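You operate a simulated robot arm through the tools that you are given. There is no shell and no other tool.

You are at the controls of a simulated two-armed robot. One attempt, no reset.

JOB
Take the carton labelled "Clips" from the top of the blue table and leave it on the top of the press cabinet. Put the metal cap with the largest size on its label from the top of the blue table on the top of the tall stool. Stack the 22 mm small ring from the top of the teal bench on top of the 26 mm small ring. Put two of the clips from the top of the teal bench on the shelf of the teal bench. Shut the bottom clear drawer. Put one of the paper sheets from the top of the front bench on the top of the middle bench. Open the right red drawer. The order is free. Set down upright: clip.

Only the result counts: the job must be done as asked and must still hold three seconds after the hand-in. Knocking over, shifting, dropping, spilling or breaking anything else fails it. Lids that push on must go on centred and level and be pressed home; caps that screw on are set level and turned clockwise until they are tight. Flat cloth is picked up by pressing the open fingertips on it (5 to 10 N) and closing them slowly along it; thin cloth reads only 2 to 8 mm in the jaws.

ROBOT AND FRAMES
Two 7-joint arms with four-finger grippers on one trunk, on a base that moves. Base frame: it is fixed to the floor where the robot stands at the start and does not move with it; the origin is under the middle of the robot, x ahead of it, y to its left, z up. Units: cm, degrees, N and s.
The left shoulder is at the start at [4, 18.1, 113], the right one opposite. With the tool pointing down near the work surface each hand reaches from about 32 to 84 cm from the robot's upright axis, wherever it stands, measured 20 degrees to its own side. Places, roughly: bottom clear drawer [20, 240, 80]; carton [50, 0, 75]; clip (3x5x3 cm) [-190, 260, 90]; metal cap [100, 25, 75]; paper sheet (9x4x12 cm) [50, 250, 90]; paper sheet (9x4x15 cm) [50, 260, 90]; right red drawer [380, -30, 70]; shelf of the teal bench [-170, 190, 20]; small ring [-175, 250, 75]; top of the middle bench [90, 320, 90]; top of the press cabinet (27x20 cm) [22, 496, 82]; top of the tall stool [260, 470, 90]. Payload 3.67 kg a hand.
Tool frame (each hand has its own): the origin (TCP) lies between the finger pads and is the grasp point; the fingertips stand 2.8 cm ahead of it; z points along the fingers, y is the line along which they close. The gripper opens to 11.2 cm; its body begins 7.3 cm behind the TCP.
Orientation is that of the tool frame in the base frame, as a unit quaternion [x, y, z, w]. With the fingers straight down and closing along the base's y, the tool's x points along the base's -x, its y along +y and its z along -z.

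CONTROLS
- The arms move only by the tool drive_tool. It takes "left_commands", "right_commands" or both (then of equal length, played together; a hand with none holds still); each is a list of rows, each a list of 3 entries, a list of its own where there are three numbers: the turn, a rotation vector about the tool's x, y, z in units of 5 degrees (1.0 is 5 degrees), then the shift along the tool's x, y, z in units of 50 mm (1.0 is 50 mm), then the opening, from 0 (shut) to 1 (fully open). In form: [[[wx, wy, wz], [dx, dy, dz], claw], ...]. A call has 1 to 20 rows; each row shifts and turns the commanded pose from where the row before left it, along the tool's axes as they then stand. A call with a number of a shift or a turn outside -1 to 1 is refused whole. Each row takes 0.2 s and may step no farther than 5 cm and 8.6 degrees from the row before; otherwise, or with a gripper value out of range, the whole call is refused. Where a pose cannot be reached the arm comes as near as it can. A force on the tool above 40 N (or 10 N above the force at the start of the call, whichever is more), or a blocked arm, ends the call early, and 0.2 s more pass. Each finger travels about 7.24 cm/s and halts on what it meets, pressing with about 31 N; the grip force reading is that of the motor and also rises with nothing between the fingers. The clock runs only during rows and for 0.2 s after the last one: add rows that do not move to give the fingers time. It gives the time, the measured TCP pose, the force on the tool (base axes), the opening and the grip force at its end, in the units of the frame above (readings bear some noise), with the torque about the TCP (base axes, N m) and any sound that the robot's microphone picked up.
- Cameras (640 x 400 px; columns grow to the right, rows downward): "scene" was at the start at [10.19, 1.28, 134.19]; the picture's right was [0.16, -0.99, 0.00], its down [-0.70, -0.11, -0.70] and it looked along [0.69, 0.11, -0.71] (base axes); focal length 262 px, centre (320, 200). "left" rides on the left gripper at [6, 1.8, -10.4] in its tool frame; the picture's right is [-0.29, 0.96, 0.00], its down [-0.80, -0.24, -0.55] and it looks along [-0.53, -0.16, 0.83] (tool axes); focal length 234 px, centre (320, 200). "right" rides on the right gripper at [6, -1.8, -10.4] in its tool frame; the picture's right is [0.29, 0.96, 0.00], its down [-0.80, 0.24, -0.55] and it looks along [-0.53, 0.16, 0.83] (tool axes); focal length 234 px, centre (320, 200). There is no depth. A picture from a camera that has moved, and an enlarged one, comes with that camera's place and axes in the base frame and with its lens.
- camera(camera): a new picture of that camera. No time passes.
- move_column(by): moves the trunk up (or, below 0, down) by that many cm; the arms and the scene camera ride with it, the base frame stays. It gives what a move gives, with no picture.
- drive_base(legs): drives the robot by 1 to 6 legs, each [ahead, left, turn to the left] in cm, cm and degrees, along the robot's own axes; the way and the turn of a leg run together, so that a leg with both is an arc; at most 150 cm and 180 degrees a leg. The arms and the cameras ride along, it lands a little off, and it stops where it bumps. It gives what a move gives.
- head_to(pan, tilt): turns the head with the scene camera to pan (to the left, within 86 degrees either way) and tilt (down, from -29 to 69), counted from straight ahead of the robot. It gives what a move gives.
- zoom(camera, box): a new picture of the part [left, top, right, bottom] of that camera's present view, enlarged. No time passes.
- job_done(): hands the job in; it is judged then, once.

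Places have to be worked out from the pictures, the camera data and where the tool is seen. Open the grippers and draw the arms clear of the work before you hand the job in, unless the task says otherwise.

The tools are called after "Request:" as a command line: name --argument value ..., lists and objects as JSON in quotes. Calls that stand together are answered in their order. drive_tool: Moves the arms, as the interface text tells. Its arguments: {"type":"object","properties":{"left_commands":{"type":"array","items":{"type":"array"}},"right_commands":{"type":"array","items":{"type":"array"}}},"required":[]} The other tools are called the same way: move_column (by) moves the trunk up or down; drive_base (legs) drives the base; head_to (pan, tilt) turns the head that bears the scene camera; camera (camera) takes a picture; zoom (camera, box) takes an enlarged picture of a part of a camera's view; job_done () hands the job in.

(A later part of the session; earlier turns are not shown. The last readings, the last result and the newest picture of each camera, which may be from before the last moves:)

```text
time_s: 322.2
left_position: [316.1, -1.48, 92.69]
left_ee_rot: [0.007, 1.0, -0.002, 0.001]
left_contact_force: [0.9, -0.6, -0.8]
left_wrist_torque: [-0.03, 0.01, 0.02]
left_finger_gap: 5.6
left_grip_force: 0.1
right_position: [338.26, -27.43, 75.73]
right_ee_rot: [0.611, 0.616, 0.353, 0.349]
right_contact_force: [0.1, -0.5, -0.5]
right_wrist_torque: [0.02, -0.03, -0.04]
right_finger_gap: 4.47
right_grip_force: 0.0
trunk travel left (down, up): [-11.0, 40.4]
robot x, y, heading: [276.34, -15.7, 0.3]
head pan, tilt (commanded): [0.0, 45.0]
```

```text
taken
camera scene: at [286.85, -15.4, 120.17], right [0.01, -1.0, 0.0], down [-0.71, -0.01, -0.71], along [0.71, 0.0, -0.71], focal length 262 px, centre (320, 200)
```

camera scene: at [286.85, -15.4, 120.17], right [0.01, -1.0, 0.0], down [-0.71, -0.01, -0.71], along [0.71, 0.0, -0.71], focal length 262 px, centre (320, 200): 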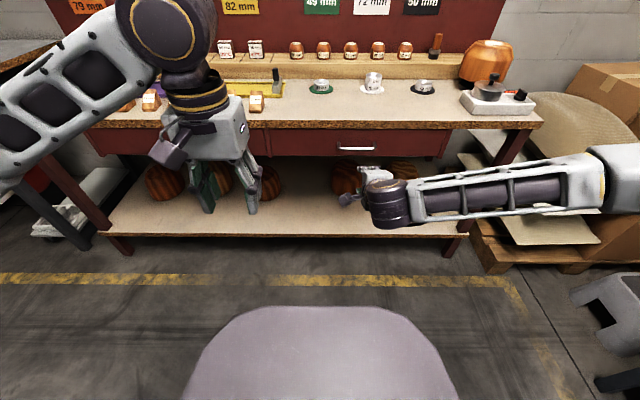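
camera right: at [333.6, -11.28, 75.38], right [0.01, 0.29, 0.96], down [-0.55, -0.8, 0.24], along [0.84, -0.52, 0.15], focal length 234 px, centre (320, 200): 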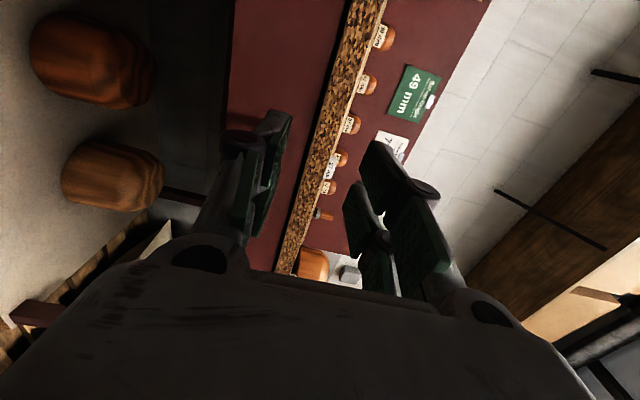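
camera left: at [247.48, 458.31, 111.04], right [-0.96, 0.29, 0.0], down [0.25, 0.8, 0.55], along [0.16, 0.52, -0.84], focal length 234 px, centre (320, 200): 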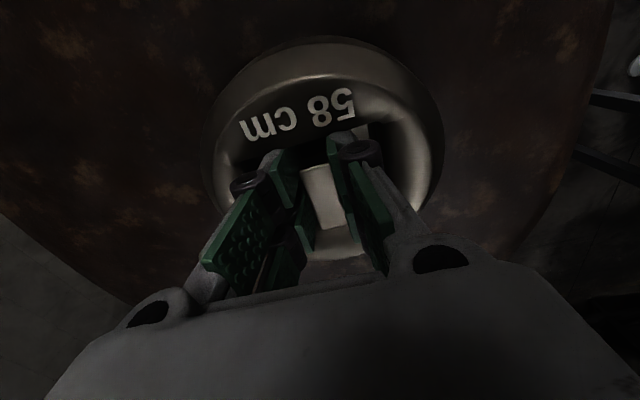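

Now the arm is comfortable with a 30° tilt. I line up with the bar and advance most of the way, with the gap at ~3.6 cm.

Request:
drive_tool --right_commands '[[[0, 0, 0], [0, 0.47, 0], 0.32], [[0, 0, 0], [0, 0.47, 0], 0.32], [[0, 0, 0], [0, 0.47, 0], 0.32], [[0, 0, 0], [0, 0, 0.6], 0.32], [[0, 0, 0], [0, 0, 0.6], 0.32], [[0, 0, 0], [0, 0, 0.6], 0.32], [[0, 0, 0], [0, 0, 0.6], 0.32], [[0, 0, 0], [0, 0, 0], 0.32]]'

Request:
camera --camera "right"

Request:
zoom --camera "scene" --box '[280, 110, 440, 230]'

```text
time_s: 324.0
left_position: [316.19, -1.44, 92.78]
left_ee_rot: [0.008, 1.0, -0.001, 0.0]
left_contact_force: [-0.2, -1.0, 0.6]
left_wrist_torque: [0.01, 0.01, 0.01]
left_finger_gap: 5.61
left_grip_force: 0.0
right_position: [352.33, -27.17, 75.73]
right_ee_rot: [0.611, 0.616, 0.354, 0.35]
right_contact_force: [-0.2, 0.6, 0.7]
right_wrist_torque: [-0.01, -0.01, -0.02]
right_finger_gap: 3.58
right_grip_force: 0.0
trunk travel left (down, up): [-11.0, 40.4]
robot x, y, heading: [276.45, -15.38, 0.4]
head pan, tilt (commanded): [0.0, 45.0]
```

```text
taken
camera right: at [342.39, -21.18, 79.48], right [0.48, 0.29, 0.83], down [-0.35, -0.8, 0.49], along [0.8, -0.52, -0.29], focal length 234 px, centre (320, 200)
```

right: 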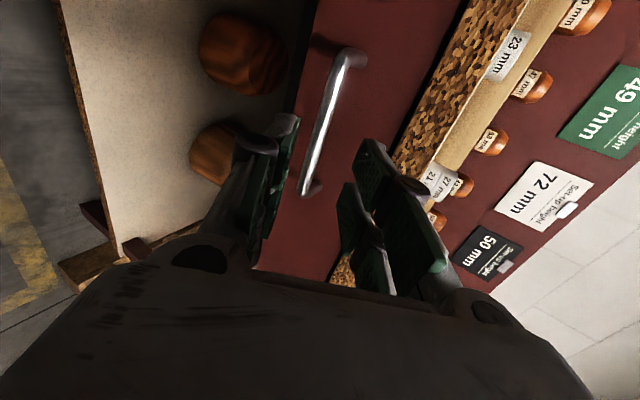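

```text
3.33 times, centred on (360, 170) of scene
camera zoom: at [286.82, -15.45, 120.18], right [0.01, -1.0, 0.0], down [-0.71, 0.0, -0.71], along [0.71, 0.0, -0.71], focal length 872 px, centre (187, 300)
```

zoom: 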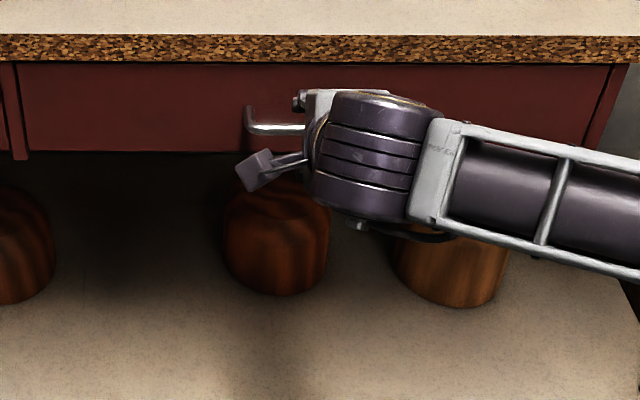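

The bar sits between the two finger pairs, ~0.6 cm toward the upper one. I correct that and advance ~7 cm so the bar lies inside the fingers.

Request:
drive_tool --right_commands '[[[0, 0, 0], [0, 0.11, 0.4], 0.32], [[0, 0, 0], [0, 0, 0.5], 0.32], [[0, 0, 0], [0, 0, 0.4], 0.32], [[0, 0, 0], [0, 0, 0.15], 0.32], [[0, 0, 0], [0, 0, 0], 0.32]]'

Request:
camera --camera "right"

```text
time_s: 325.2
left_position: [316.2, -1.45, 92.71]
left_ee_rot: [0.008, 1.0, -0.002, 0.001]
left_contact_force: [0.3, -0.3, -0.6]
left_wrist_torque: [0.01, -0.02, 0.01]
left_finger_gap: 5.62
left_grip_force: 0.0
right_position: [358.94, -27.23, 72.48]
right_ee_rot: [0.612, 0.616, 0.353, 0.349]
right_contact_force: [-0.4, 0.1, 0.3]
right_wrist_torque: [-0.02, -0.01, -0.01]
right_finger_gap: 3.58
right_grip_force: 0.2
trunk travel left (down, up): [-11.0, 40.4]
robot x, y, heading: [276.32, -15.31, 0.4]
head pan, tilt (commanded): [0.0, 45.0]
```

```text
taken
camera right: at [348.93, -21.21, 76.29], right [0.48, 0.29, 0.83], down [-0.35, -0.8, 0.49], along [0.8, -0.52, -0.29], focal length 234 px, centre (320, 200)
```

right: 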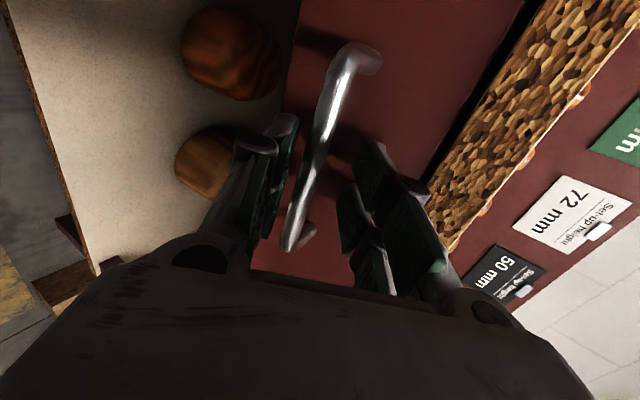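

The bar runs between the finger pairs. I close on it.

Request:
drive_tool --right_commands '[[[0, 0, 0], [0, 0, 0], 0.2], [[0, 0, 0], [0, 0, 0], 0.1], [[0, 0, 0], [0, 0, 0], 0.0], [[0, 0, 0], [0, 0, 0], 0.0], [[0, 0, 0], [0, 0, 0], 0.0]]'

Request:
camera --camera "right"

```text
time_s: 326.4
left_position: [316.21, -1.59, 92.79]
left_ee_rot: [0.008, 1.0, -0.001, 0.001]
left_contact_force: [0.3, -0.6, 1.1]
left_wrist_torque: [0.0, -0.01, 0.03]
left_finger_gap: 5.61
left_grip_force: 0.0
right_position: [358.6, -27.35, 72.02]
right_ee_rot: [0.613, 0.618, 0.351, 0.346]
right_contact_force: [-28.8, 0.1, -23.9]
right_wrist_torque: [-0.54, 0.45, -0.17]
right_finger_gap: 1.14
right_grip_force: 44.9
trunk travel left (down, up): [-11.0, 40.4]
robot x, y, heading: [276.79, -15.55, 0.2]
head pan, tilt (commanded): [0.0, 45.0]
```

```text
taken
camera right: at [348.73, -21.19, 75.8], right [0.49, 0.29, 0.82], down [-0.35, -0.8, 0.49], along [0.8, -0.52, -0.29], focal length 234 px, centre (320, 200)
```

right: 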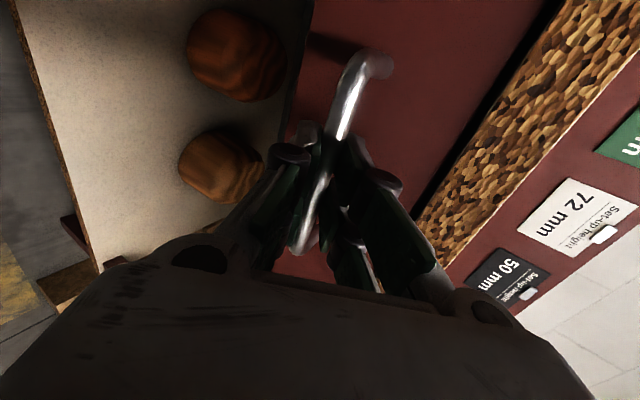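

Gripped (bar 1.1 cm). I relieve the offset force, then pull the drawer out a few centimetres with the arm.

Request:
drive_tool --right_commands '[[[0, 0, 0], [0, -0.1, 0], 0.0], [[0, 0, 0], [0, 0, 0], 0.0]]'

Request:
drive_tool --right_commands '[[[0, 0, 0], [0, -0.1, -0.17], 0.0], [[0, 0, 0], [0, -0.15, -0.26], 0.0], [[0, 0, 0], [0, -0.2, -0.34], 0.0], [[0, 0, 0], [0, -0.2, -0.34], 0.0], [[0, 0, 0], [0, 0, 0], 0.0]]'

Request:
camera --camera "scene"

```text
time_s: 327.0
left_position: [316.16, -1.51, 92.73]
left_ee_rot: [0.007, 1.0, -0.002, 0.001]
left_contact_force: [0.0, 0.7, -0.6]
left_wrist_torque: [-0.03, 0.02, 0.02]
left_finger_gap: 5.6
left_grip_force: 0.1
right_position: [358.64, -27.19, 71.99]
right_ee_rot: [0.612, 0.617, 0.352, 0.348]
right_contact_force: [-14.8, 1.5, -17.8]
right_wrist_torque: [-0.63, 0.25, 0.05]
right_finger_gap: 1.11
right_grip_force: 45.1
trunk travel left (down, up): [-11.0, 40.4]
robot x, y, heading: [276.47, -15.44, 0.3]
head pan, tilt (commanded): [0.0, 45.0]
```

```text
time_s: 328.2
left_position: [316.22, -1.5, 92.54]
left_ee_rot: [0.009, 1.0, -0.002, 0.0]
left_contact_force: [0.0, -0.4, -0.4]
left_wrist_torque: [-0.01, -0.02, -0.02]
left_finger_gap: 5.64
left_grip_force: 0.1
right_position: [352.25, -27.2, 71.98]
right_ee_rot: [0.612, 0.617, 0.353, 0.348]
right_contact_force: [-0.1, 3.2, -18.4]
right_wrist_torque: [-0.6, 0.14, 0.31]
right_finger_gap: 1.13
right_grip_force: 45.4
trunk travel left (down, up): [-11.0, 40.4]
robot x, y, heading: [276.83, -15.35, 0.4]
head pan, tilt (commanded): [0.0, 45.0]
```

```text
taken
camera scene: at [287.05, -15.43, 120.15], right [0.01, -1.0, 0.0], down [-0.71, -0.01, -0.71], along [0.71, 0.0, -0.71], focal length 262 px, centre (320, 200)
```

scene: 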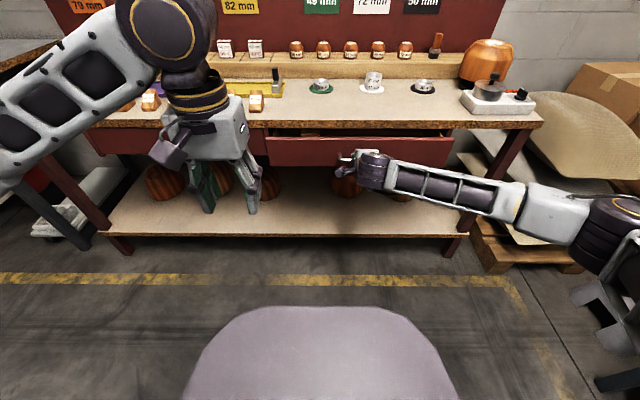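

The drawer slides easily. I keep pulling with the arm another ~14 cm.

Request:
drive_tool --right_commands '[[[0, 0, 0], [0, -0.2, -0.34], 0.0], [[0, 0, 0], [0, -0.2, -0.34], 0.0], [[0, 0, 0], [0, -0.2, -0.34], 0.0], [[0, 0, 0], [0, -0.2, -0.34], 0.0], [[0, 0, 0], [0, -0.2, -0.34], 0.0], [[0, 0, 0], [0, -0.2, -0.34], 0.0], [[0, 0, 0], [0, -0.2, -0.34], 0.0], [[0, 0, 0], [0, 0, 0], 0.0]]'

Request:
camera --camera "scene"

```text
time_s: 330.0
left_position: [316.31, -1.45, 92.63]
left_ee_rot: [0.007, 1.0, -0.002, 0.0]
left_contact_force: [0.3, -0.4, -0.3]
left_wrist_torque: [-0.01, 0.01, -0.02]
left_finger_gap: 5.59
left_grip_force: 0.0
right_position: [338.31, -27.25, 72.02]
right_ee_rot: [0.612, 0.617, 0.352, 0.347]
right_contact_force: [-1.0, 12.7, -27.0]
right_wrist_torque: [-0.32, 0.28, 0.36]
right_finger_gap: 1.15
right_grip_force: 44.9
trunk travel left (down, up): [-11.0, 40.4]
robot x, y, heading: [276.21, -15.4, 0.3]
head pan, tilt (commanded): [0.0, 45.0]
```

```text
taken
camera scene: at [287.08, -15.37, 120.14], right [0.01, -1.0, 0.0], down [-0.71, -0.01, -0.71], along [0.71, 0.0, -0.71], focal length 262 px, centre (320, 200)
```

scene: 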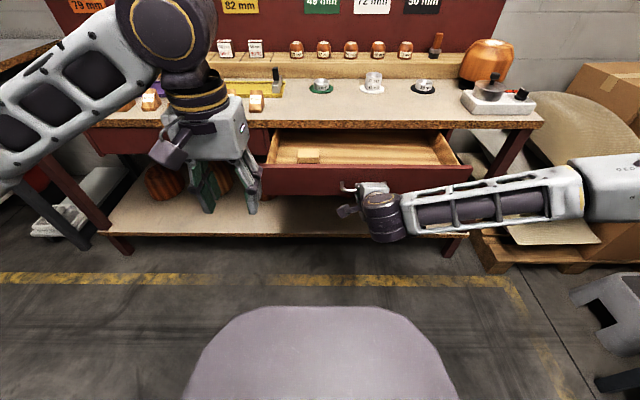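

The drawer is ~20 cm out. I relieve the side loads and pull further to find its end stop.

Request:
drive_tool --right_commands '[[[0, 0, 0], [0.04, -0.06, 0.03], 0.0], [[0, 0, 0], [0, -0.15, -0.26], 0.0], [[0, 0, 0], [0, -0.15, -0.26], 0.0], [[0, 0, 0], [0, -0.15, -0.26], 0.0], [[0, 0, 0], [0, -0.15, -0.26], 0.0], [[0, 0, 0], [0, 0, 0], 0.0]]'

Request:
camera --camera "scene"

```text
time_s: 331.4
left_position: [316.04, -1.62, 92.74]
left_ee_rot: [0.008, 1.0, -0.002, 0.002]
left_contact_force: [-0.2, 0.2, -0.7]
left_wrist_torque: [0.01, -0.02, 0.01]
left_finger_gap: 5.61
left_grip_force: 0.0
right_position: [332.28, -27.15, 71.84]
right_ee_rot: [0.612, 0.615, 0.353, 0.35]
right_contact_force: [-0.4, -2.1, 3.2]
right_wrist_torque: [-1.07, -0.05, -0.1]
right_finger_gap: 1.13
right_grip_force: 45.1
trunk travel left (down, up): [-11.0, 40.4]
robot x, y, heading: [276.44, -15.41, 0.2]
head pan, tilt (commanded): [0.0, 45.0]
```

```text
taken
camera scene: at [286.83, -15.45, 120.18], right [0.01, -1.0, 0.0], down [-0.71, 0.0, -0.71], along [0.71, 0.0, -0.71], focal length 262 px, centre (320, 200)
```

scene: 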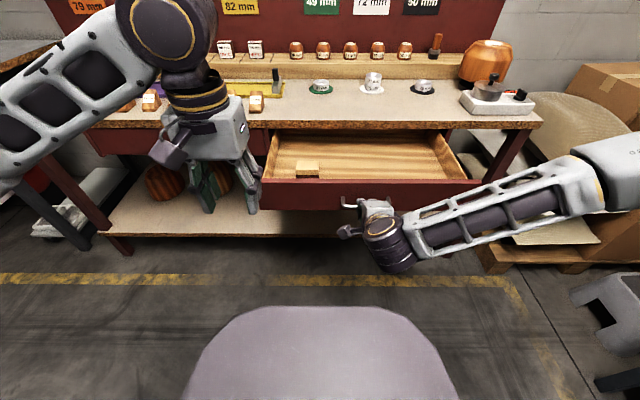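

26 cm out with no resistance. I pull about 3 cm more and watch for the stop.

Request:
drive_tool --right_commands '[[[0, 0, 0], [0, -0.15, -0.26], 0.0], [[0, 0, 0], [0, -0.15, -0.26], 0.0], [[0, 0, 0], [0, 0, 0], 0.0]]'

```text
time_s: 331.9
left_position: [316.18, -1.34, 92.61]
left_ee_rot: [0.007, 1.0, -0.002, 0.0]
left_contact_force: [0.6, 0.1, -0.4]
left_wrist_torque: [-0.02, -0.04, -0.02]
left_finger_gap: 5.6
left_grip_force: 0.0
right_position: [331.46, -27.19, 72.0]
right_ee_rot: [0.61, 0.613, 0.355, 0.354]
right_contact_force: [20.5, 4.8, -16.7]
right_wrist_torque: [-0.18, 0.11, 1.06]
right_finger_gap: 1.14
right_grip_force: 45.2
trunk travel left (down, up): [-11.0, 40.4]
robot x, y, heading: [276.39, -15.71, 0.6]
head pan, tilt (commanded): [0.0, 45.0]
stopped in row 2 (right hand): the force on the tool passed its limit at 44 N (the readings are from after the stop); the commanded pose is now the measured one
```

End stop reached: the drawer is fully open. I release and back away along the tool axis.

Request:
drive_tool --right_commands '[[[0, 0, 0], [0, 0, 0.02], 0.1], [[0, 0, 0], [0, 0, 0], 0.2], [[0, 0, 0], [0, 0, 0], 0.32], [[0, 0, 0], [0, 0, 0], 0.32], [[0, 0, 0], [0, 0, 0], 0.32]]'

Request:
camera --camera "right"

```text
time_s: 333.1
left_position: [316.09, -1.46, 92.77]
left_ee_rot: [0.007, 1.0, -0.001, 0.001]
left_contact_force: [0.7, 0.5, -0.3]
left_wrist_torque: [-0.03, 0.03, 0.02]
left_finger_gap: 5.59
left_grip_force: 0.0
right_position: [331.24, -27.18, 72.16]
right_ee_rot: [0.61, 0.613, 0.356, 0.355]
right_contact_force: [0.7, 0.2, 0.3]
right_wrist_torque: [-0.01, -0.03, 0.01]
right_finger_gap: 3.57
right_grip_force: 0.1
trunk travel left (down, up): [-11.0, 40.4]
robot x, y, heading: [276.54, -15.27, 0.6]
head pan, tilt (commanded): [0.0, 45.0]
```

```text
taken
camera right: at [321.31, -21.19, 75.85], right [0.47, 0.29, 0.83], down [-0.36, -0.8, 0.48], along [0.8, -0.53, -0.27], focal length 234 px, centre (320, 200)
```

right: 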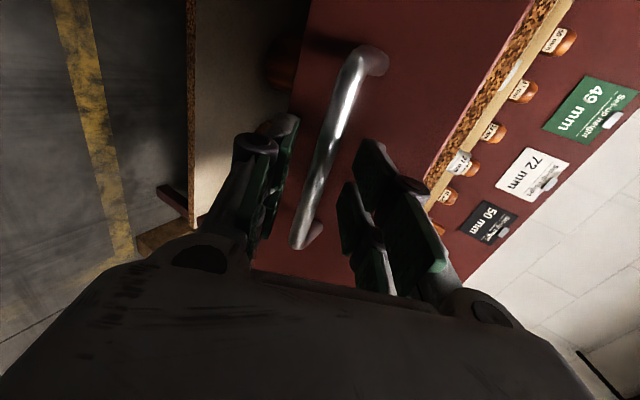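

Clear of the bar. I back out along the tool axis a few centimetres, then reverse the base.

Request:
drive_tool --right_commands '[[[0, 0, 0], [0, 0, -0.4], 0.32], [[0, 0, 0], [0, 0, -0.5], 0.32], [[0, 0, 0], [0, 0, -0.5], 0.32], [[0, 0, 0], [0, 0, 0], 0.32]]'

Request:
drive_base --legs '[[-25, 0, 0]]'

Request:
camera --camera "scene"

```text
time_s: 334.1
left_position: [316.01, -1.39, 92.72]
left_ee_rot: [0.008, 1.0, -0.002, 0.002]
left_contact_force: [-0.3, 0.4, 0.2]
left_wrist_torque: [0.01, 0.04, -0.01]
left_finger_gap: 5.6
left_grip_force: 0.0
right_position: [325.18, -27.24, 75.63]
right_ee_rot: [0.611, 0.613, 0.356, 0.354]
right_contact_force: [0.1, 0.2, -0.4]
right_wrist_torque: [0.01, -0.01, -0.01]
right_finger_gap: 3.62
right_grip_force: 0.1
trunk travel left (down, up): [-11.0, 40.4]
robot x, y, heading: [276.56, -15.64, 0.5]
head pan, tilt (commanded): [0.0, 45.0]
```

```text
time_s: 336.0
left_position: [290.68, -1.53, 92.82]
left_ee_rot: [0.006, 1.0, -0.002, 0.001]
left_contact_force: [-0.9, 0.4, 0.2]
left_wrist_torque: [0.0, -0.05, 0.0]
left_finger_gap: 5.59
left_grip_force: 0.2
right_position: [299.91, -27.25, 75.7]
right_ee_rot: [0.609, 0.613, 0.358, 0.355]
right_contact_force: [0.0, -0.5, 0.0]
right_wrist_torque: [-0.01, -0.05, 0.06]
right_finger_gap: 3.59
right_grip_force: 0.1
trunk travel left (down, up): [-11.0, 40.4]
robot x, y, heading: [251.59, -15.61, 0.3]
head pan, tilt (commanded): [0.0, 45.0]
```

```text
taken
camera scene: at [261.53, -15.64, 120.19], right [0.01, -1.0, 0.0], down [-0.71, -0.01, -0.71], along [0.71, 0.01, -0.71], focal length 262 px, centre (320, 200)
```

scene: 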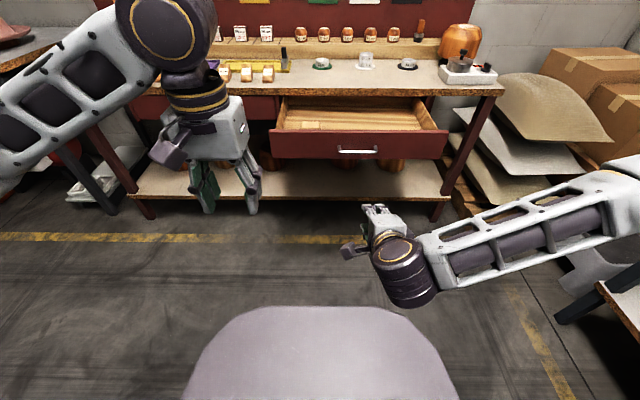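

The right red drawer is fully open. Now I restore the right hand to fingers-down and raise the trunk to the normal height.

Request:
move_column --by 14

Request:
drive_tool --right_commands '[[[1, 0, 0], [0, 0.1, -0.3], 0.5], [[1, 0, 0], [0, 0.1, -0.3], 0.5], [[1, 0, 0], [0, 0.1, -0.3], 0.5], [[1, 0, 0], [0, 0.1, -0.3], 0.5], [[1, 0, 0], [0, 0.1, -0.3], 0.5], [[1, 0, 0], [0, 0.1, -0.3], 0.5], [[1, 0, 0], [0, 0, -0.3], 0.5], [[1, 0, 0], [0, 0, -0.3], 0.5], [[1, 0, 0], [0, 0, -0.3], 0.5], [[1, 0, 0], [0, 0, -0.3], 0.5], [[1, 0, 0], [0, 0, -0.3], 0.5], [[1, 0, 0], [0, 0, -0.3], 0.5], [[0, 0, 0], [0, 0, 0], 0.5]]'

Request:
camera --camera "scene"

```text
time_s: 337.7
left_position: [290.85, -1.64, 106.77]
left_ee_rot: [0.005, 1.0, -0.002, 0.001]
left_contact_force: [0.5, -0.2, -0.4]
left_wrist_torque: [0.01, -0.02, 0.02]
left_finger_gap: 5.62
left_grip_force: 0.1
right_position: [299.95, -27.37, 89.61]
right_ee_rot: [0.609, 0.614, 0.357, 0.354]
right_contact_force: [0.1, -1.2, 0.3]
right_wrist_torque: [0.0, -0.04, 0.0]
right_finger_gap: 3.58
right_grip_force: 0.0
trunk travel left (down, up): [-25.0, 26.4]
robot x, y, heading: [251.23, -15.4, 0.4]
head pan, tilt (commanded): [0.0, 45.0]
```

```text
time_s: 340.5
left_position: [290.77, -1.63, 106.8]
left_ee_rot: [0.006, 1.0, -0.002, 0.0]
left_contact_force: [0.1, -0.3, -0.2]
left_wrist_torque: [-0.03, -0.03, 0.03]
left_finger_gap: 5.59
left_grip_force: 0.1
right_position: [292.6, -27.43, 106.46]
right_ee_rot: [0.704, 0.71, 0.002, 0.002]
right_contact_force: [0.7, 0.2, 0.0]
right_wrist_torque: [0.03, -0.01, -0.02]
right_finger_gap: 5.61
right_grip_force: 0.1
trunk travel left (down, up): [-25.0, 26.4]
robot x, y, heading: [251.03, -15.7, 0.8]
head pan, tilt (commanded): [0.0, 45.0]
```

```text
taken
camera scene: at [261.63, -15.66, 134.25], right [0.01, -1.0, 0.0], down [-0.71, -0.01, -0.71], along [0.71, 0.01, -0.71], focal length 262 px, centre (320, 200)
```

scene: 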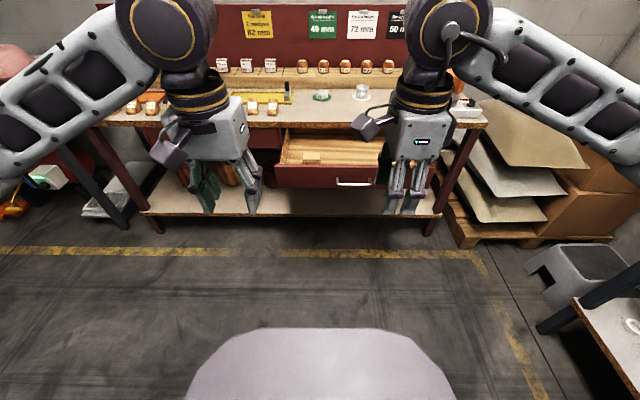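

Next I head for the clear drawer on the front bench: north past the blue table, then turn west.

Request:
drive_base --legs '[[20, 140, 0], [0, 0, 180]]'

Request:
drive_base --legs '[[150, 0, 0], [50, 0, 0]]'

Request:
head_to --pan -60 --tilt 30

Request:
camera --camera "scene"

```text
time_s: 355.8
left_position: [230.15, 109.37, 106.83]
left_ee_rot: [1.0, 0.001, -0.001, -0.002]
left_contact_force: [-0.4, -0.2, 0.2]
left_wrist_torque: [-0.02, -0.02, 0.0]
left_finger_gap: 5.6
left_grip_force: 0.0
right_position: [227.91, 135.19, 106.6]
right_ee_rot: [0.715, -0.7, -0.002, 0.002]
right_contact_force: [0.5, 0.2, 0.4]
right_wrist_torque: [0.01, 0.0, -0.02]
right_finger_gap: 5.61
right_grip_force: 0.1
trunk travel left (down, up): [-25.0, 26.4]
robot x, y, heading: [269.48, 123.76, -178.4]
head pan, tilt (commanded): [0.0, 45.0]
```

```text
time_s: 366.1
left_position: [30.09, 102.17, 106.72]
left_ee_rot: [1.0, 0.007, -0.001, -0.001]
left_contact_force: [-0.1, -0.2, -0.6]
left_wrist_torque: [-0.03, 0.0, -0.05]
left_finger_gap: 5.61
left_grip_force: 0.1
right_position: [27.54, 128.11, 106.52]
right_ee_rot: [0.718, -0.696, -0.002, 0.002]
right_contact_force: [0.1, 0.2, -0.5]
right_wrist_torque: [0.04, -0.02, -0.02]
right_finger_gap: 5.58
right_grip_force: 0.0
trunk travel left (down, up): [-25.0, 26.4]
robot x, y, heading: [69.24, 117.4, -178.1]
head pan, tilt (commanded): [0.0, 45.0]
```

```text
time_s: 367.4
left_position: [30.06, 102.22, 106.65]
left_ee_rot: [1.0, 0.007, -0.001, -0.002]
left_contact_force: [-0.1, 1.0, -0.2]
left_wrist_torque: [-0.02, 0.0, 0.01]
left_finger_gap: 5.59
left_grip_force: 0.1
right_position: [27.59, 128.05, 106.5]
right_ee_rot: [0.719, -0.695, -0.002, 0.002]
right_contact_force: [0.4, 0.0, -0.8]
right_wrist_torque: [0.02, -0.01, -0.03]
right_finger_gap: 5.58
right_grip_force: 0.1
trunk travel left (down, up): [-25.0, 26.4]
robot x, y, heading: [68.97, 117.38, -178.1]
head pan, tilt (commanded): [-60.0, 30.0]
```

```text
taken
camera scene: at [62.53, 124.97, 136.51], right [0.85, 0.53, 0.0], down [0.27, -0.42, -0.87], along [-0.46, 0.73, -0.5], focal length 262 px, centre (320, 200)
```

scene: 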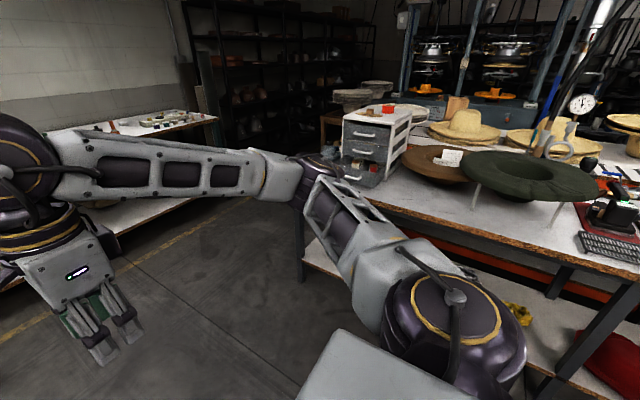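

I see the drawer unit and the brown hat with papers on the front bench. I zoom in.

Request:
zoom --camera "scene" --box '[320, 90, 520, 230]'

Request:
zoom --camera "scene" --box '[400, 130, 480, 190]'

```text
2.86 times, centred on (420, 160) of scene
camera zoom: at [62.53, 124.97, 136.51], right [0.85, 0.53, 0.0], down [0.27, -0.42, -0.87], along [-0.46, 0.73, -0.5], focal length 748 px, centre (34, 314)
```

zoom: 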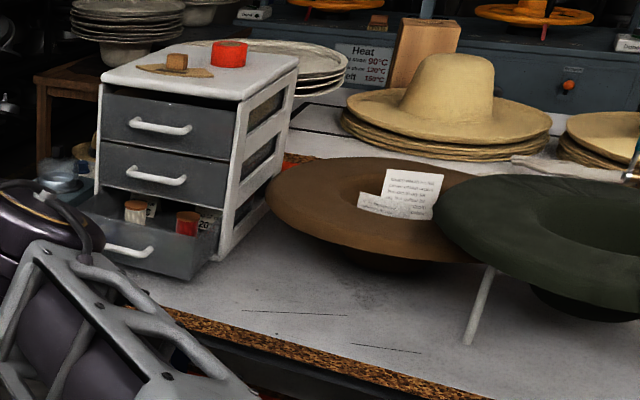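

```text
6.67 times, centred on (440, 160) of scene
camera zoom: at [62.53, 124.97, 136.51], right [0.85, 0.53, 0.0], down [0.27, -0.42, -0.87], along [-0.46, 0.73, -0.5], focal length 1744 px, centre (-480, 467)
```

zoom: 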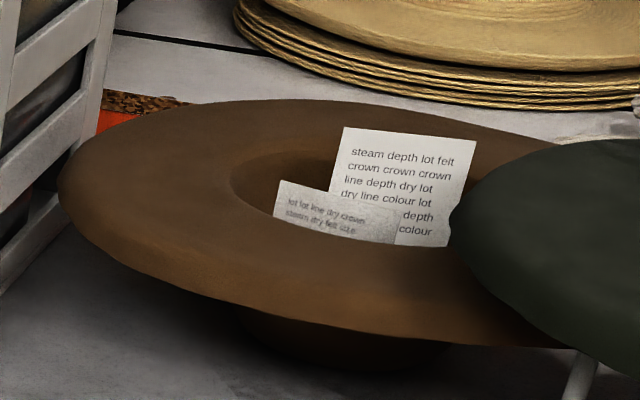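

I turn to face the front bench (north) and move to about (15, 150) for a frontal look at the drawer.

Request:
drive_base --legs '[[0, 0, -92], [0, 54, 0], [32, 0, 0]]'

Request:
head_to --pan 0 --tilt 30

Request:
camera --camera "scene"

```text
time_s: 376.7
left_position: [2.63, 189.98, 106.86]
left_ee_rot: [-0.695, 0.719, 0.0, 0.002]
left_contact_force: [-0.1, 0.4, -0.1]
left_wrist_torque: [0.02, -0.01, 0.02]
left_finger_gap: 5.59
left_grip_force: 0.0
right_position: [28.5, 191.13, 106.5]
right_ee_rot: [0.008, 1.0, 0.003, 0.0]
right_contact_force: [0.8, -0.1, 0.1]
right_wrist_torque: [0.02, 0.01, 0.0]
right_finger_gap: 5.61
right_grip_force: 0.2
trunk travel left (down, up): [-25.0, 26.4]
robot x, y, heading: [16.03, 150.12, 89.2]
head pan, tilt (commanded): [-60.0, 30.0]
```

```text
time_s: 378.0
left_position: [2.62, 189.84, 106.8]
left_ee_rot: [-0.695, 0.719, 0.0, 0.002]
left_contact_force: [-0.4, 0.0, -0.7]
left_wrist_torque: [-0.02, -0.02, 0.03]
left_finger_gap: 5.59
left_grip_force: 0.2
right_position: [28.46, 191.01, 106.48]
right_ee_rot: [0.007, 1.0, 0.003, 0.0]
right_contact_force: [0.6, 0.0, 0.1]
right_wrist_torque: [-0.02, 0.01, 0.0]
right_finger_gap: 5.59
right_grip_force: 0.1
trunk travel left (down, up): [-25.0, 26.4]
robot x, y, heading: [15.94, 150.24, 89.4]
head pan, tilt (commanded): [0.0, 30.0]
```

```text
taken
camera scene: at [16.17, 161.05, 136.51], right [1.0, -0.01, 0.0], down [-0.01, -0.5, -0.87], along [0.01, 0.87, -0.5], focal length 262 px, centre (320, 200)
```

scene: 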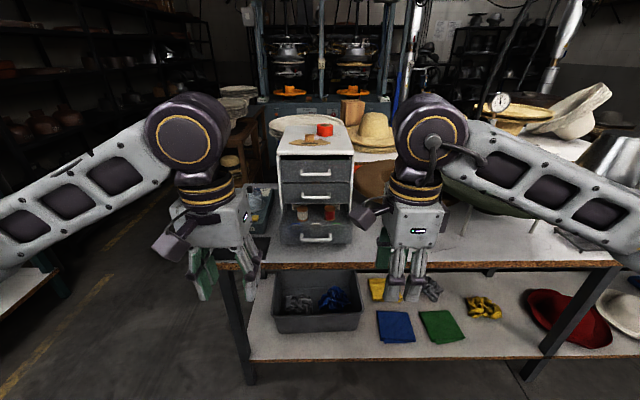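

The unit is straight ahead with its bottom drawer out. I take a zoom, then lower the trunk 20 cm for a second view to triangulate.

Request:
zoom --camera "scene" --box '[240, 120, 400, 280]'

Request:
move_column --by -20

Request:
zoom --camera "scene" --box '[240, 80, 400, 240]'

```text
2.50 times, centred on (320, 200) of scene
camera zoom: at [16.17, 161.05, 136.51], right [1.0, -0.01, 0.0], down [-0.01, -0.5, -0.87], along [0.01, 0.87, -0.5], focal length 654 px, centre (320, 200)
```

zoom: 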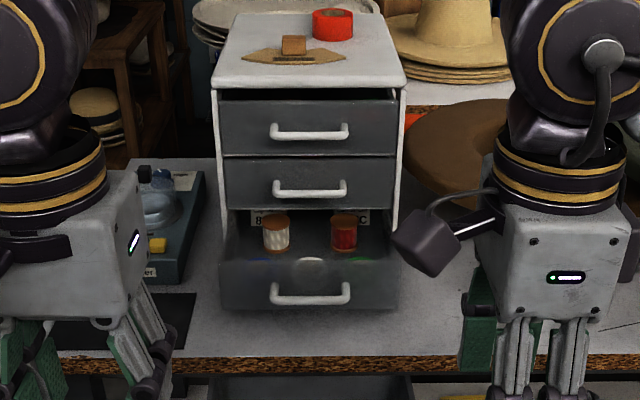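

```text
time_s: 380.1
left_position: [2.55, 189.76, 86.68]
left_ee_rot: [-0.695, 0.719, -0.002, 0.002]
left_contact_force: [-0.1, 0.3, 0.5]
left_wrist_torque: [0.0, 0.0, 0.0]
left_finger_gap: 5.58
left_grip_force: 0.0
right_position: [28.45, 191.03, 86.28]
right_ee_rot: [0.008, 1.0, 0.004, 0.0]
right_contact_force: [-0.1, 0.2, 1.1]
right_wrist_torque: [0.02, 0.02, -0.02]
right_finger_gap: 5.6
right_grip_force: 0.1
trunk travel left (down, up): [-5.0, 46.4]
robot x, y, heading: [15.59, 149.82, 89.0]
head pan, tilt (commanded): [0.0, 30.0]
```

```text
2.50 times, centred on (320, 160) of scene
camera zoom: at [16.16, 161.05, 116.39], right [1.0, -0.01, 0.0], down [-0.01, -0.5, -0.87], along [0.01, 0.87, -0.5], focal length 654 px, centre (320, 300)
```

zoom: 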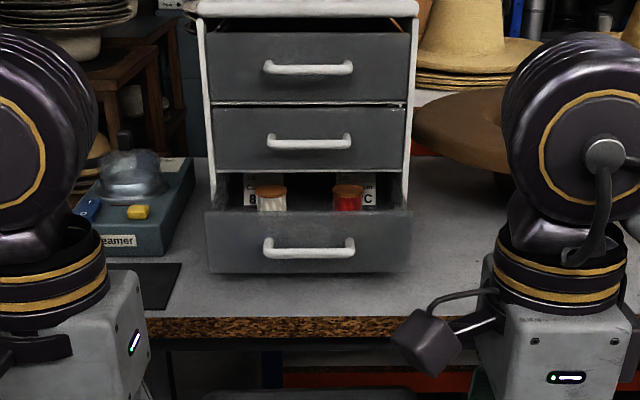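

Triangulated: bench edge y≈221, z≈79.4; bottom drawer front at y≈228 (z 81–89, x 3–26), closed fronts at y≈241, so it's out 12.6 cm. I'll push it with closed fingers tilted forward, right of the handle. First I move the left hand aside and pitch the right hand forward.

Request:
drive_tool --left_commands '[[[0, 0, 0], [0, 0.6, -0.6], 0.5], [[0, 0, 0], [0, 0.6, -0.6], 0.5], [[0, 0, 0], [0, 0.6, -0.6], 0.5], [[0, 0, 0], [0, 0.6, -0.6], 0.5], [[0, 0, 0], [0, 0.6, -0.6], 0.5], [[0, 0, 0], [0, 0, 0], 0.5], [[0, 0, 0], [0, 0, 0], 0.5], [[0, 0, 0], [0, 0, 0], 0.5], [[0, 0, 0], [0, 0, 0], 0.5], [[0, 0, 0], [0, 0, 0], 0.5], [[0, 0, 0], [0, 0, 0], 0.5], [[0, 0, 0], [0, 0, 0], 0.5], [[0, 0, 0], [0, 0, 0], 0.5]]' --right_commands '[[[-1, 0, 0], [0, 0.3, 0], 0.3], [[-1, 0, 0], [0, 0.3, 0], 0.2], [[-1, 0, 0], [0, 0.3, 0], 0.1], [[-1, 0, 0], [0, 0.3, 0], 0], [[-1, 0, 0], [0, 0.3, 0], 0], [[-1, 0, 0], [0, 0.3, 0], 0], [[-1, 0, 0], [0, 0.3, 0], 0], [[-1, 0, 0], [0, 0.3, 0], 0], [[-1, 0, 0], [0, 0.3, 0], 0], [[-1, 0, 0], [0, 0.3, 0], 0], [[-1, 0, 0], [0, 0.3, 0], 0], [[-1, 0, 0], [0, 0.3, 0], 0], [[0, 0, 0], [0, 0, 0], 0]]'

Request:
camera --camera "scene"

```text
time_s: 382.9
left_position: [-12.23, 190.26, 101.72]
left_ee_rot: [-0.695, 0.719, 0.0, 0.003]
left_contact_force: [0.2, -0.1, 0.3]
left_wrist_torque: [0.01, -0.01, -0.01]
left_finger_gap: 5.61
left_grip_force: 0.1
right_position: [28.81, 206.2, 94.38]
right_ee_rot: [0.008, 0.864, 0.503, 0.004]
right_contact_force: [0.5, 0.0, 0.4]
right_wrist_torque: [0.02, 0.0, 0.02]
right_finger_gap: 0.0
right_grip_force: 30.9
trunk travel left (down, up): [-5.0, 46.4]
robot x, y, heading: [16.23, 150.06, 89.3]
head pan, tilt (commanded): [0.0, 30.0]
```

```text
taken
camera scene: at [16.16, 161.06, 116.38], right [1.0, -0.01, 0.0], down [-0.01, -0.5, -0.87], along [0.01, 0.87, -0.5], focal length 262 px, centre (320, 200)
```

scene: 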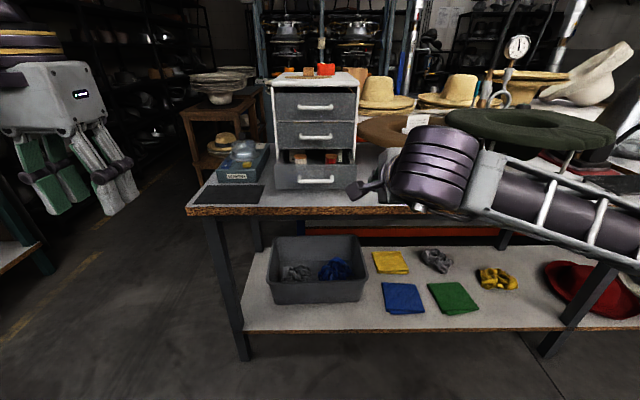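

Hand is pitched 30° below horizontal. I lower it to drawer height at x≈22.7, in front of the bench.

Request:
drive_tool --right_commands '[[[0, 0, 0], [0.3, -0.35, 0.2], 0], [[0, 0, 0], [0.3, -0.35, 0.2], 0], [[0, 0, 0], [0.3, -0.35, 0.2], 0], [[0, 0, 0], [0.32, -0.35, 0.2], 0], [[0, 0, 0], [0, 0, 0], 0]]'

Request:
drive_base --legs '[[10, 0, 0]]'

Request:
camera --camera "right"

Request:
camera --camera "scene"

```text
time_s: 384.1
left_position: [-12.24, 190.38, 101.54]
left_ee_rot: [-0.696, 0.719, -0.001, 0.001]
left_contact_force: [-0.1, -0.4, -0.2]
left_wrist_torque: [-0.02, 0.01, 0.02]
left_finger_gap: 5.61
left_grip_force: 0.1
right_position: [22.71, 206.38, 86.34]
right_ee_rot: [0.008, 0.864, 0.504, 0.005]
right_contact_force: [-0.1, 0.9, -0.6]
right_wrist_torque: [-0.01, 0.01, -0.04]
right_finger_gap: 0.01
right_grip_force: 31.0
trunk travel left (down, up): [-5.0, 46.4]
robot x, y, heading: [16.31, 149.7, 89.6]
head pan, tilt (commanded): [0.0, 30.0]
```

```text
time_s: 385.3
left_position: [-12.2, 200.42, 101.61]
left_ee_rot: [-0.696, 0.718, -0.001, 0.001]
left_contact_force: [0.8, 0.2, 0.0]
left_wrist_torque: [-0.04, 0.0, 0.0]
left_finger_gap: 5.61
left_grip_force: 0.1
right_position: [22.78, 216.49, 86.27]
right_ee_rot: [0.007, 0.865, 0.501, 0.003]
right_contact_force: [0.5, 0.7, -0.1]
right_wrist_torque: [-0.02, 0.0, -0.02]
right_finger_gap: 0.01
right_grip_force: 31.1
trunk travel left (down, up): [-5.0, 46.4]
robot x, y, heading: [15.66, 159.96, 89.1]
head pan, tilt (commanded): [0.0, 30.0]
```

```text
taken
camera right: at [16.63, 206.75, 89.87], right [-0.28, 0.48, 0.83], down [0.79, -0.38, 0.48], along [0.54, 0.79, -0.27], focal length 234 px, centre (320, 200)
```

right: 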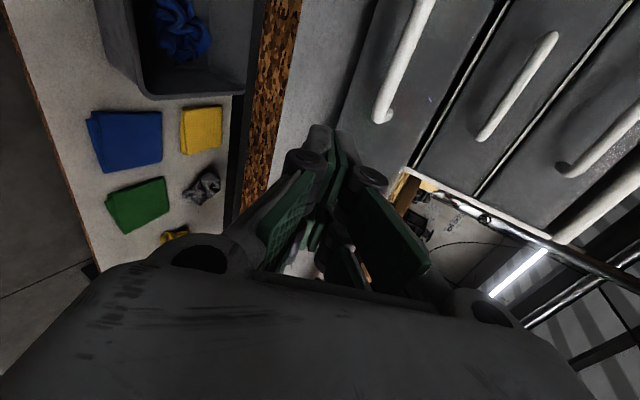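

```text
taken
camera scene: at [16.28, 171.23, 116.36], right [1.0, -0.01, 0.0], down [-0.01, -0.5, -0.87], along [0.01, 0.86, -0.5], focal length 262 px, centre (320, 200)
```

scene: 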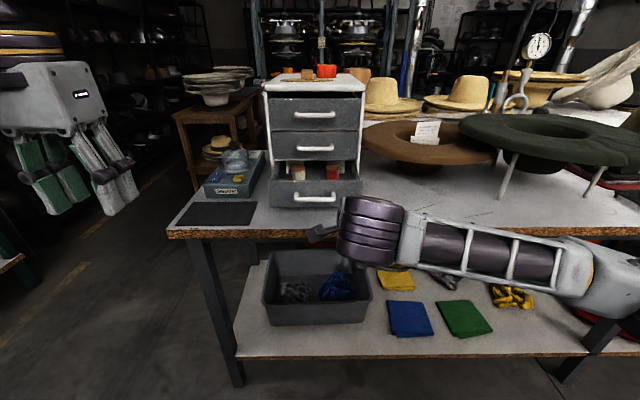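

Contact point will be on the drawer panel just right of the handle. I push forward (+y) in 2 cm steps.

Request:
drive_tool --right_commands '[[[0, 0, 0], [-0.08, 0.198, 0.348], 0], [[0, 0, 0], [0, 0.198, 0.348], 0], [[0, 0, 0], [0, 0.198, 0.348], 0], [[0, 0, 0], [0, 0.198, 0.348], 0], [[0, 0, 0], [0, 0.198, 0.348], 0], [[0, 0, 0], [0, 0.198, 0.348], 0], [[0, 0, 0], [0, 0, 0], 0]]'

Request:
camera --camera "right"

Request:
zoom --camera "scene" --box '[220, 60, 420, 240]'

```text
time_s: 386.9
left_position: [-12.23, 200.24, 101.72]
left_ee_rot: [-0.695, 0.719, 0.0, 0.002]
left_contact_force: [-0.6, -0.1, 1.3]
left_wrist_torque: [0.0, -0.02, -0.02]
left_finger_gap: 5.6
left_grip_force: 0.1
right_position: [23.36, 228.36, 86.43]
right_ee_rot: [0.006, 0.864, 0.503, 0.004]
right_contact_force: [0.4, 0.6, -0.3]
right_wrist_torque: [-0.01, 0.02, -0.01]
right_finger_gap: 0.01
right_grip_force: 30.5
trunk travel left (down, up): [-5.0, 46.4]
robot x, y, heading: [15.89, 160.15, 89.5]
head pan, tilt (commanded): [0.0, 30.0]
```

```text
taken
camera right: at [17.25, 218.66, 90.01], right [-0.28, 0.48, 0.83], down [0.79, -0.38, 0.48], along [0.54, 0.79, -0.27], focal length 234 px, centre (320, 200)
```

right: 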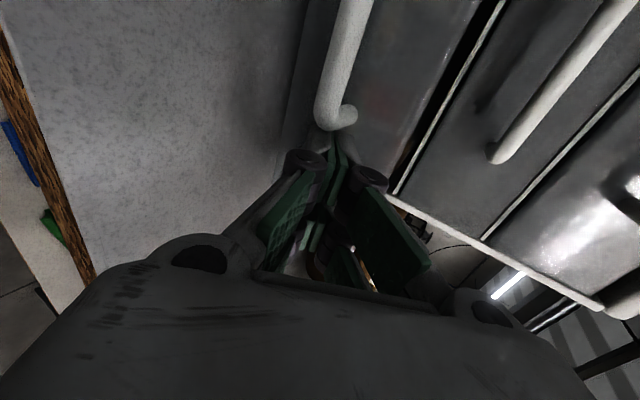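

```text
2.22 times, centred on (320, 150) of scene
camera zoom: at [16.28, 171.05, 116.39], right [1.0, -0.01, 0.0], down [-0.01, -0.5, -0.87], along [0.01, 0.87, -0.5], focal length 581 px, centre (320, 311)
```

zoom: 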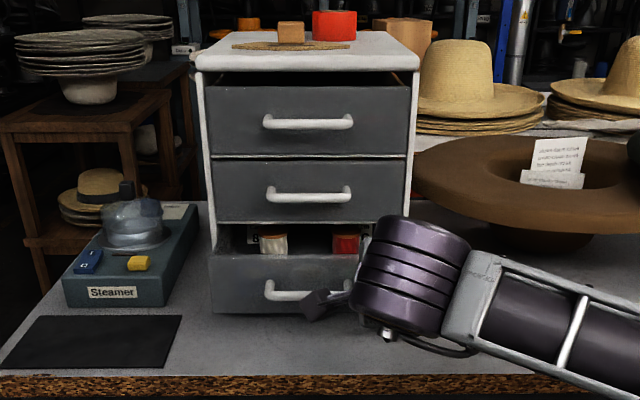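

It moves without resistance. I push another ~10 cm.

Request:
drive_tool --right_commands '[[[0, 0, 0], [0, 0.198, 0.348], 0], [[0, 0, 0], [0, 0.198, 0.348], 0], [[0, 0, 0], [0, 0.198, 0.348], 0], [[0, 0, 0], [0, 0.198, 0.348], 0], [[0, 0, 0], [0, 0, 0], 0]]'

Request:
camera --camera "right"

Request:
zoom --camera "scene" --box '[220, 60, 420, 240]'

```text
time_s: 388.1
left_position: [-12.3, 200.36, 101.53]
left_ee_rot: [-0.695, 0.719, -0.001, 0.002]
left_contact_force: [-0.4, 0.0, 0.3]
left_wrist_torque: [0.01, 0.01, -0.02]
left_finger_gap: 5.61
left_grip_force: 0.1
right_position: [23.5, 236.44, 86.37]
right_ee_rot: [0.007, 0.864, 0.503, 0.004]
right_contact_force: [-0.2, 0.5, 0.1]
right_wrist_torque: [-0.01, -0.01, 0.01]
right_finger_gap: 0.01
right_grip_force: 30.6
trunk travel left (down, up): [-5.0, 46.4]
robot x, y, heading: [15.97, 160.25, 89.1]
head pan, tilt (commanded): [0.0, 30.0]
```

```text
taken
camera right: at [17.31, 226.66, 89.99], right [-0.28, 0.48, 0.83], down [0.79, -0.38, 0.48], along [0.54, 0.79, -0.27], focal length 234 px, centre (320, 200)
```

right: 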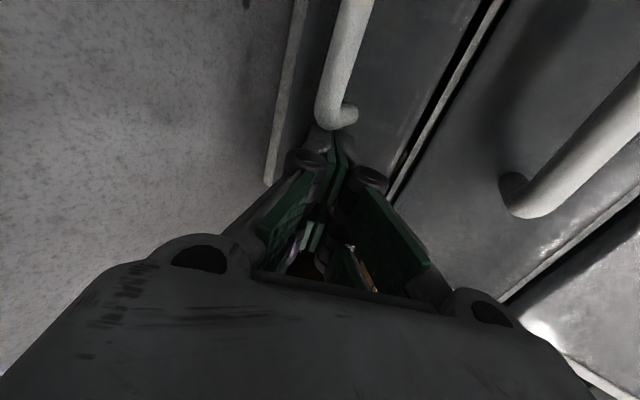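

```text
2.22 times, centred on (320, 150) of scene
camera zoom: at [16.28, 171.05, 116.39], right [1.0, -0.01, 0.0], down [-0.01, -0.5, -0.87], along [0.01, 0.87, -0.5], focal length 581 px, centre (320, 311)
```

zoom: 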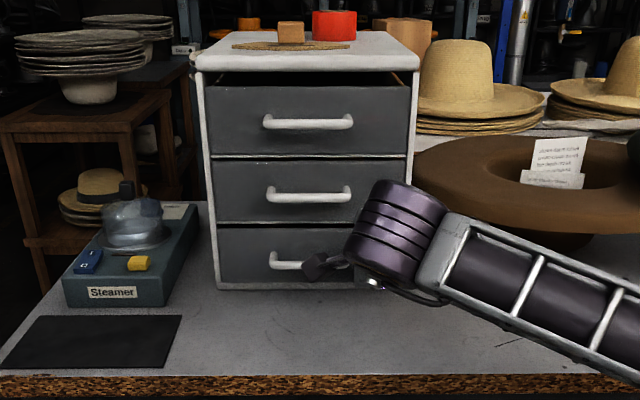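

Nearly closed. I push the last 2–3 cm until it meets the stop.

Request:
drive_tool --right_commands '[[[0, 0, 0], [0, 0.1, 0.174], 0], [[0, 0, 0], [0, 0.1, 0.174], 0], [[0, 0, 0], [0, 0.05, 0.087], 0], [[0, 0, 0], [0, 0.05, 0.087], 0], [[0, 0, 0], [0, 0, 0], 0]]'

Request:
zoom --camera "scene" --box '[220, 60, 420, 240]'

```text
time_s: 388.6
left_position: [-12.05, 200.04, 101.72]
left_ee_rot: [-0.694, 0.72, 0.0, 0.002]
left_contact_force: [-0.7, 0.4, -0.9]
left_wrist_torque: [-0.02, -0.01, -0.01]
left_finger_gap: 5.6
left_grip_force: 0.1
right_position: [23.46, 236.89, 86.45]
right_ee_rot: [0.007, 0.866, 0.5, 0.004]
right_contact_force: [5.2, -26.1, 5.7]
right_wrist_torque: [0.03, 0.04, 0.32]
right_finger_gap: 0.01
right_grip_force: 31.2
trunk travel left (down, up): [-5.0, 46.4]
robot x, y, heading: [16.0, 159.87, 89.2]
head pan, tilt (commanded): [0.0, 30.0]
stopped in row 2 (right hand): the force on the tool passed its limit at 47 N (the readings are from after the stop); the commanded pose is now the measured one
```

```text
2.22 times, centred on (320, 150) of scene
camera zoom: at [16.37, 170.74, 116.42], right [1.0, -0.01, 0.0], down [-0.01, -0.5, -0.87], along [0.01, 0.87, -0.5], focal length 581 px, centre (320, 311)
```

zoom: 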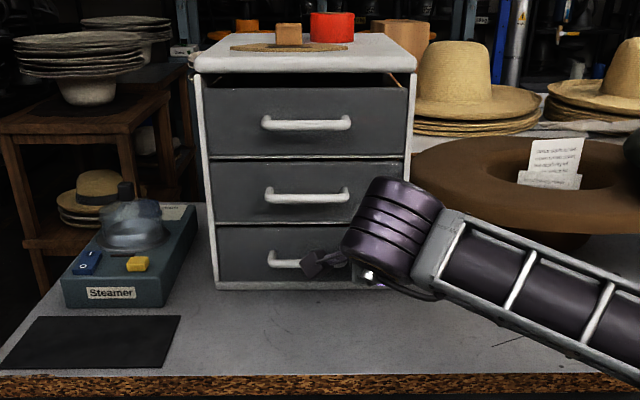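

Stop reached — the drawer is shut. I retract the hand and verify.

Request:
drive_tool --right_commands '[[[0, 0, 0], [0, -0.198, -0.348], 0], [[0, 0, 0], [0, -0.198, -0.348], 0], [[0, 0, 0], [0, -0.198, -0.348], 0], [[0, 0, 0], [0, -0.3, -0.52], 0], [[0, 0, 0], [0, -0.3, -0.52], 0], [[0, 0, 0], [0, -0.3, -0.52], 0], [[0, 0, 0], [0, -0.3, -0.52], 0], [[0, 0, 0], [-0.3, 0, 0], 0], [[0, 0, 0], [-0.5, 0, 0], 0], [[0, 0, 0], [0, 0, 0], 0]]'

Request:
camera --camera "scene"

Request:
zoom --camera "scene" --box '[220, 60, 420, 240]'

```text
time_s: 390.8
left_position: [-12.38, 200.34, 101.49]
left_ee_rot: [-0.695, 0.719, -0.001, 0.001]
left_contact_force: [-0.2, 0.2, -0.9]
left_wrist_torque: [-0.05, -0.01, 0.01]
left_finger_gap: 5.57
left_grip_force: 0.0
right_position: [27.14, 219.21, 86.2]
right_ee_rot: [0.007, 0.867, 0.498, 0.003]
right_contact_force: [-0.2, -0.2, 0.1]
right_wrist_torque: [0.0, 0.01, -0.01]
right_finger_gap: 0.0
right_grip_force: 31.5
trunk travel left (down, up): [-5.0, 46.4]
robot x, y, heading: [16.03, 159.94, 89.2]
head pan, tilt (commanded): [0.0, 30.0]
```

```text
taken
camera scene: at [16.26, 171.04, 116.38], right [1.0, -0.01, 0.0], down [-0.01, -0.5, -0.87], along [0.01, 0.87, -0.5], focal length 262 px, centre (320, 200)
```

scene: 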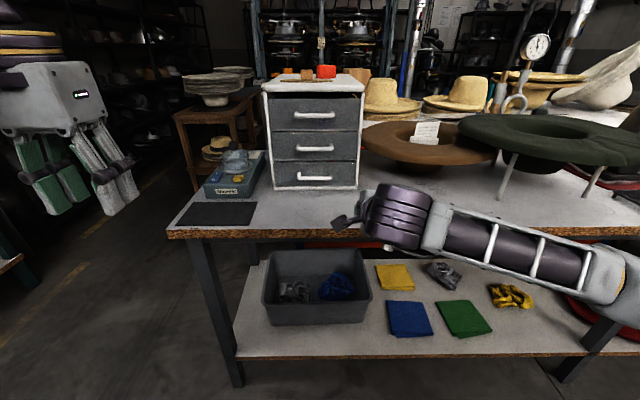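

```text
2.22 times, centred on (320, 150) of scene
camera zoom: at [16.26, 171.04, 116.38], right [1.0, -0.01, 0.0], down [-0.01, -0.5, -0.87], along [0.01, 0.87, -0.5], focal length 581 px, centre (320, 311)
```

zoom: 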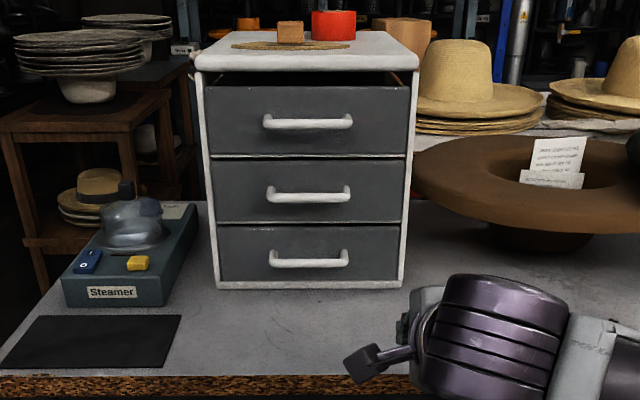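

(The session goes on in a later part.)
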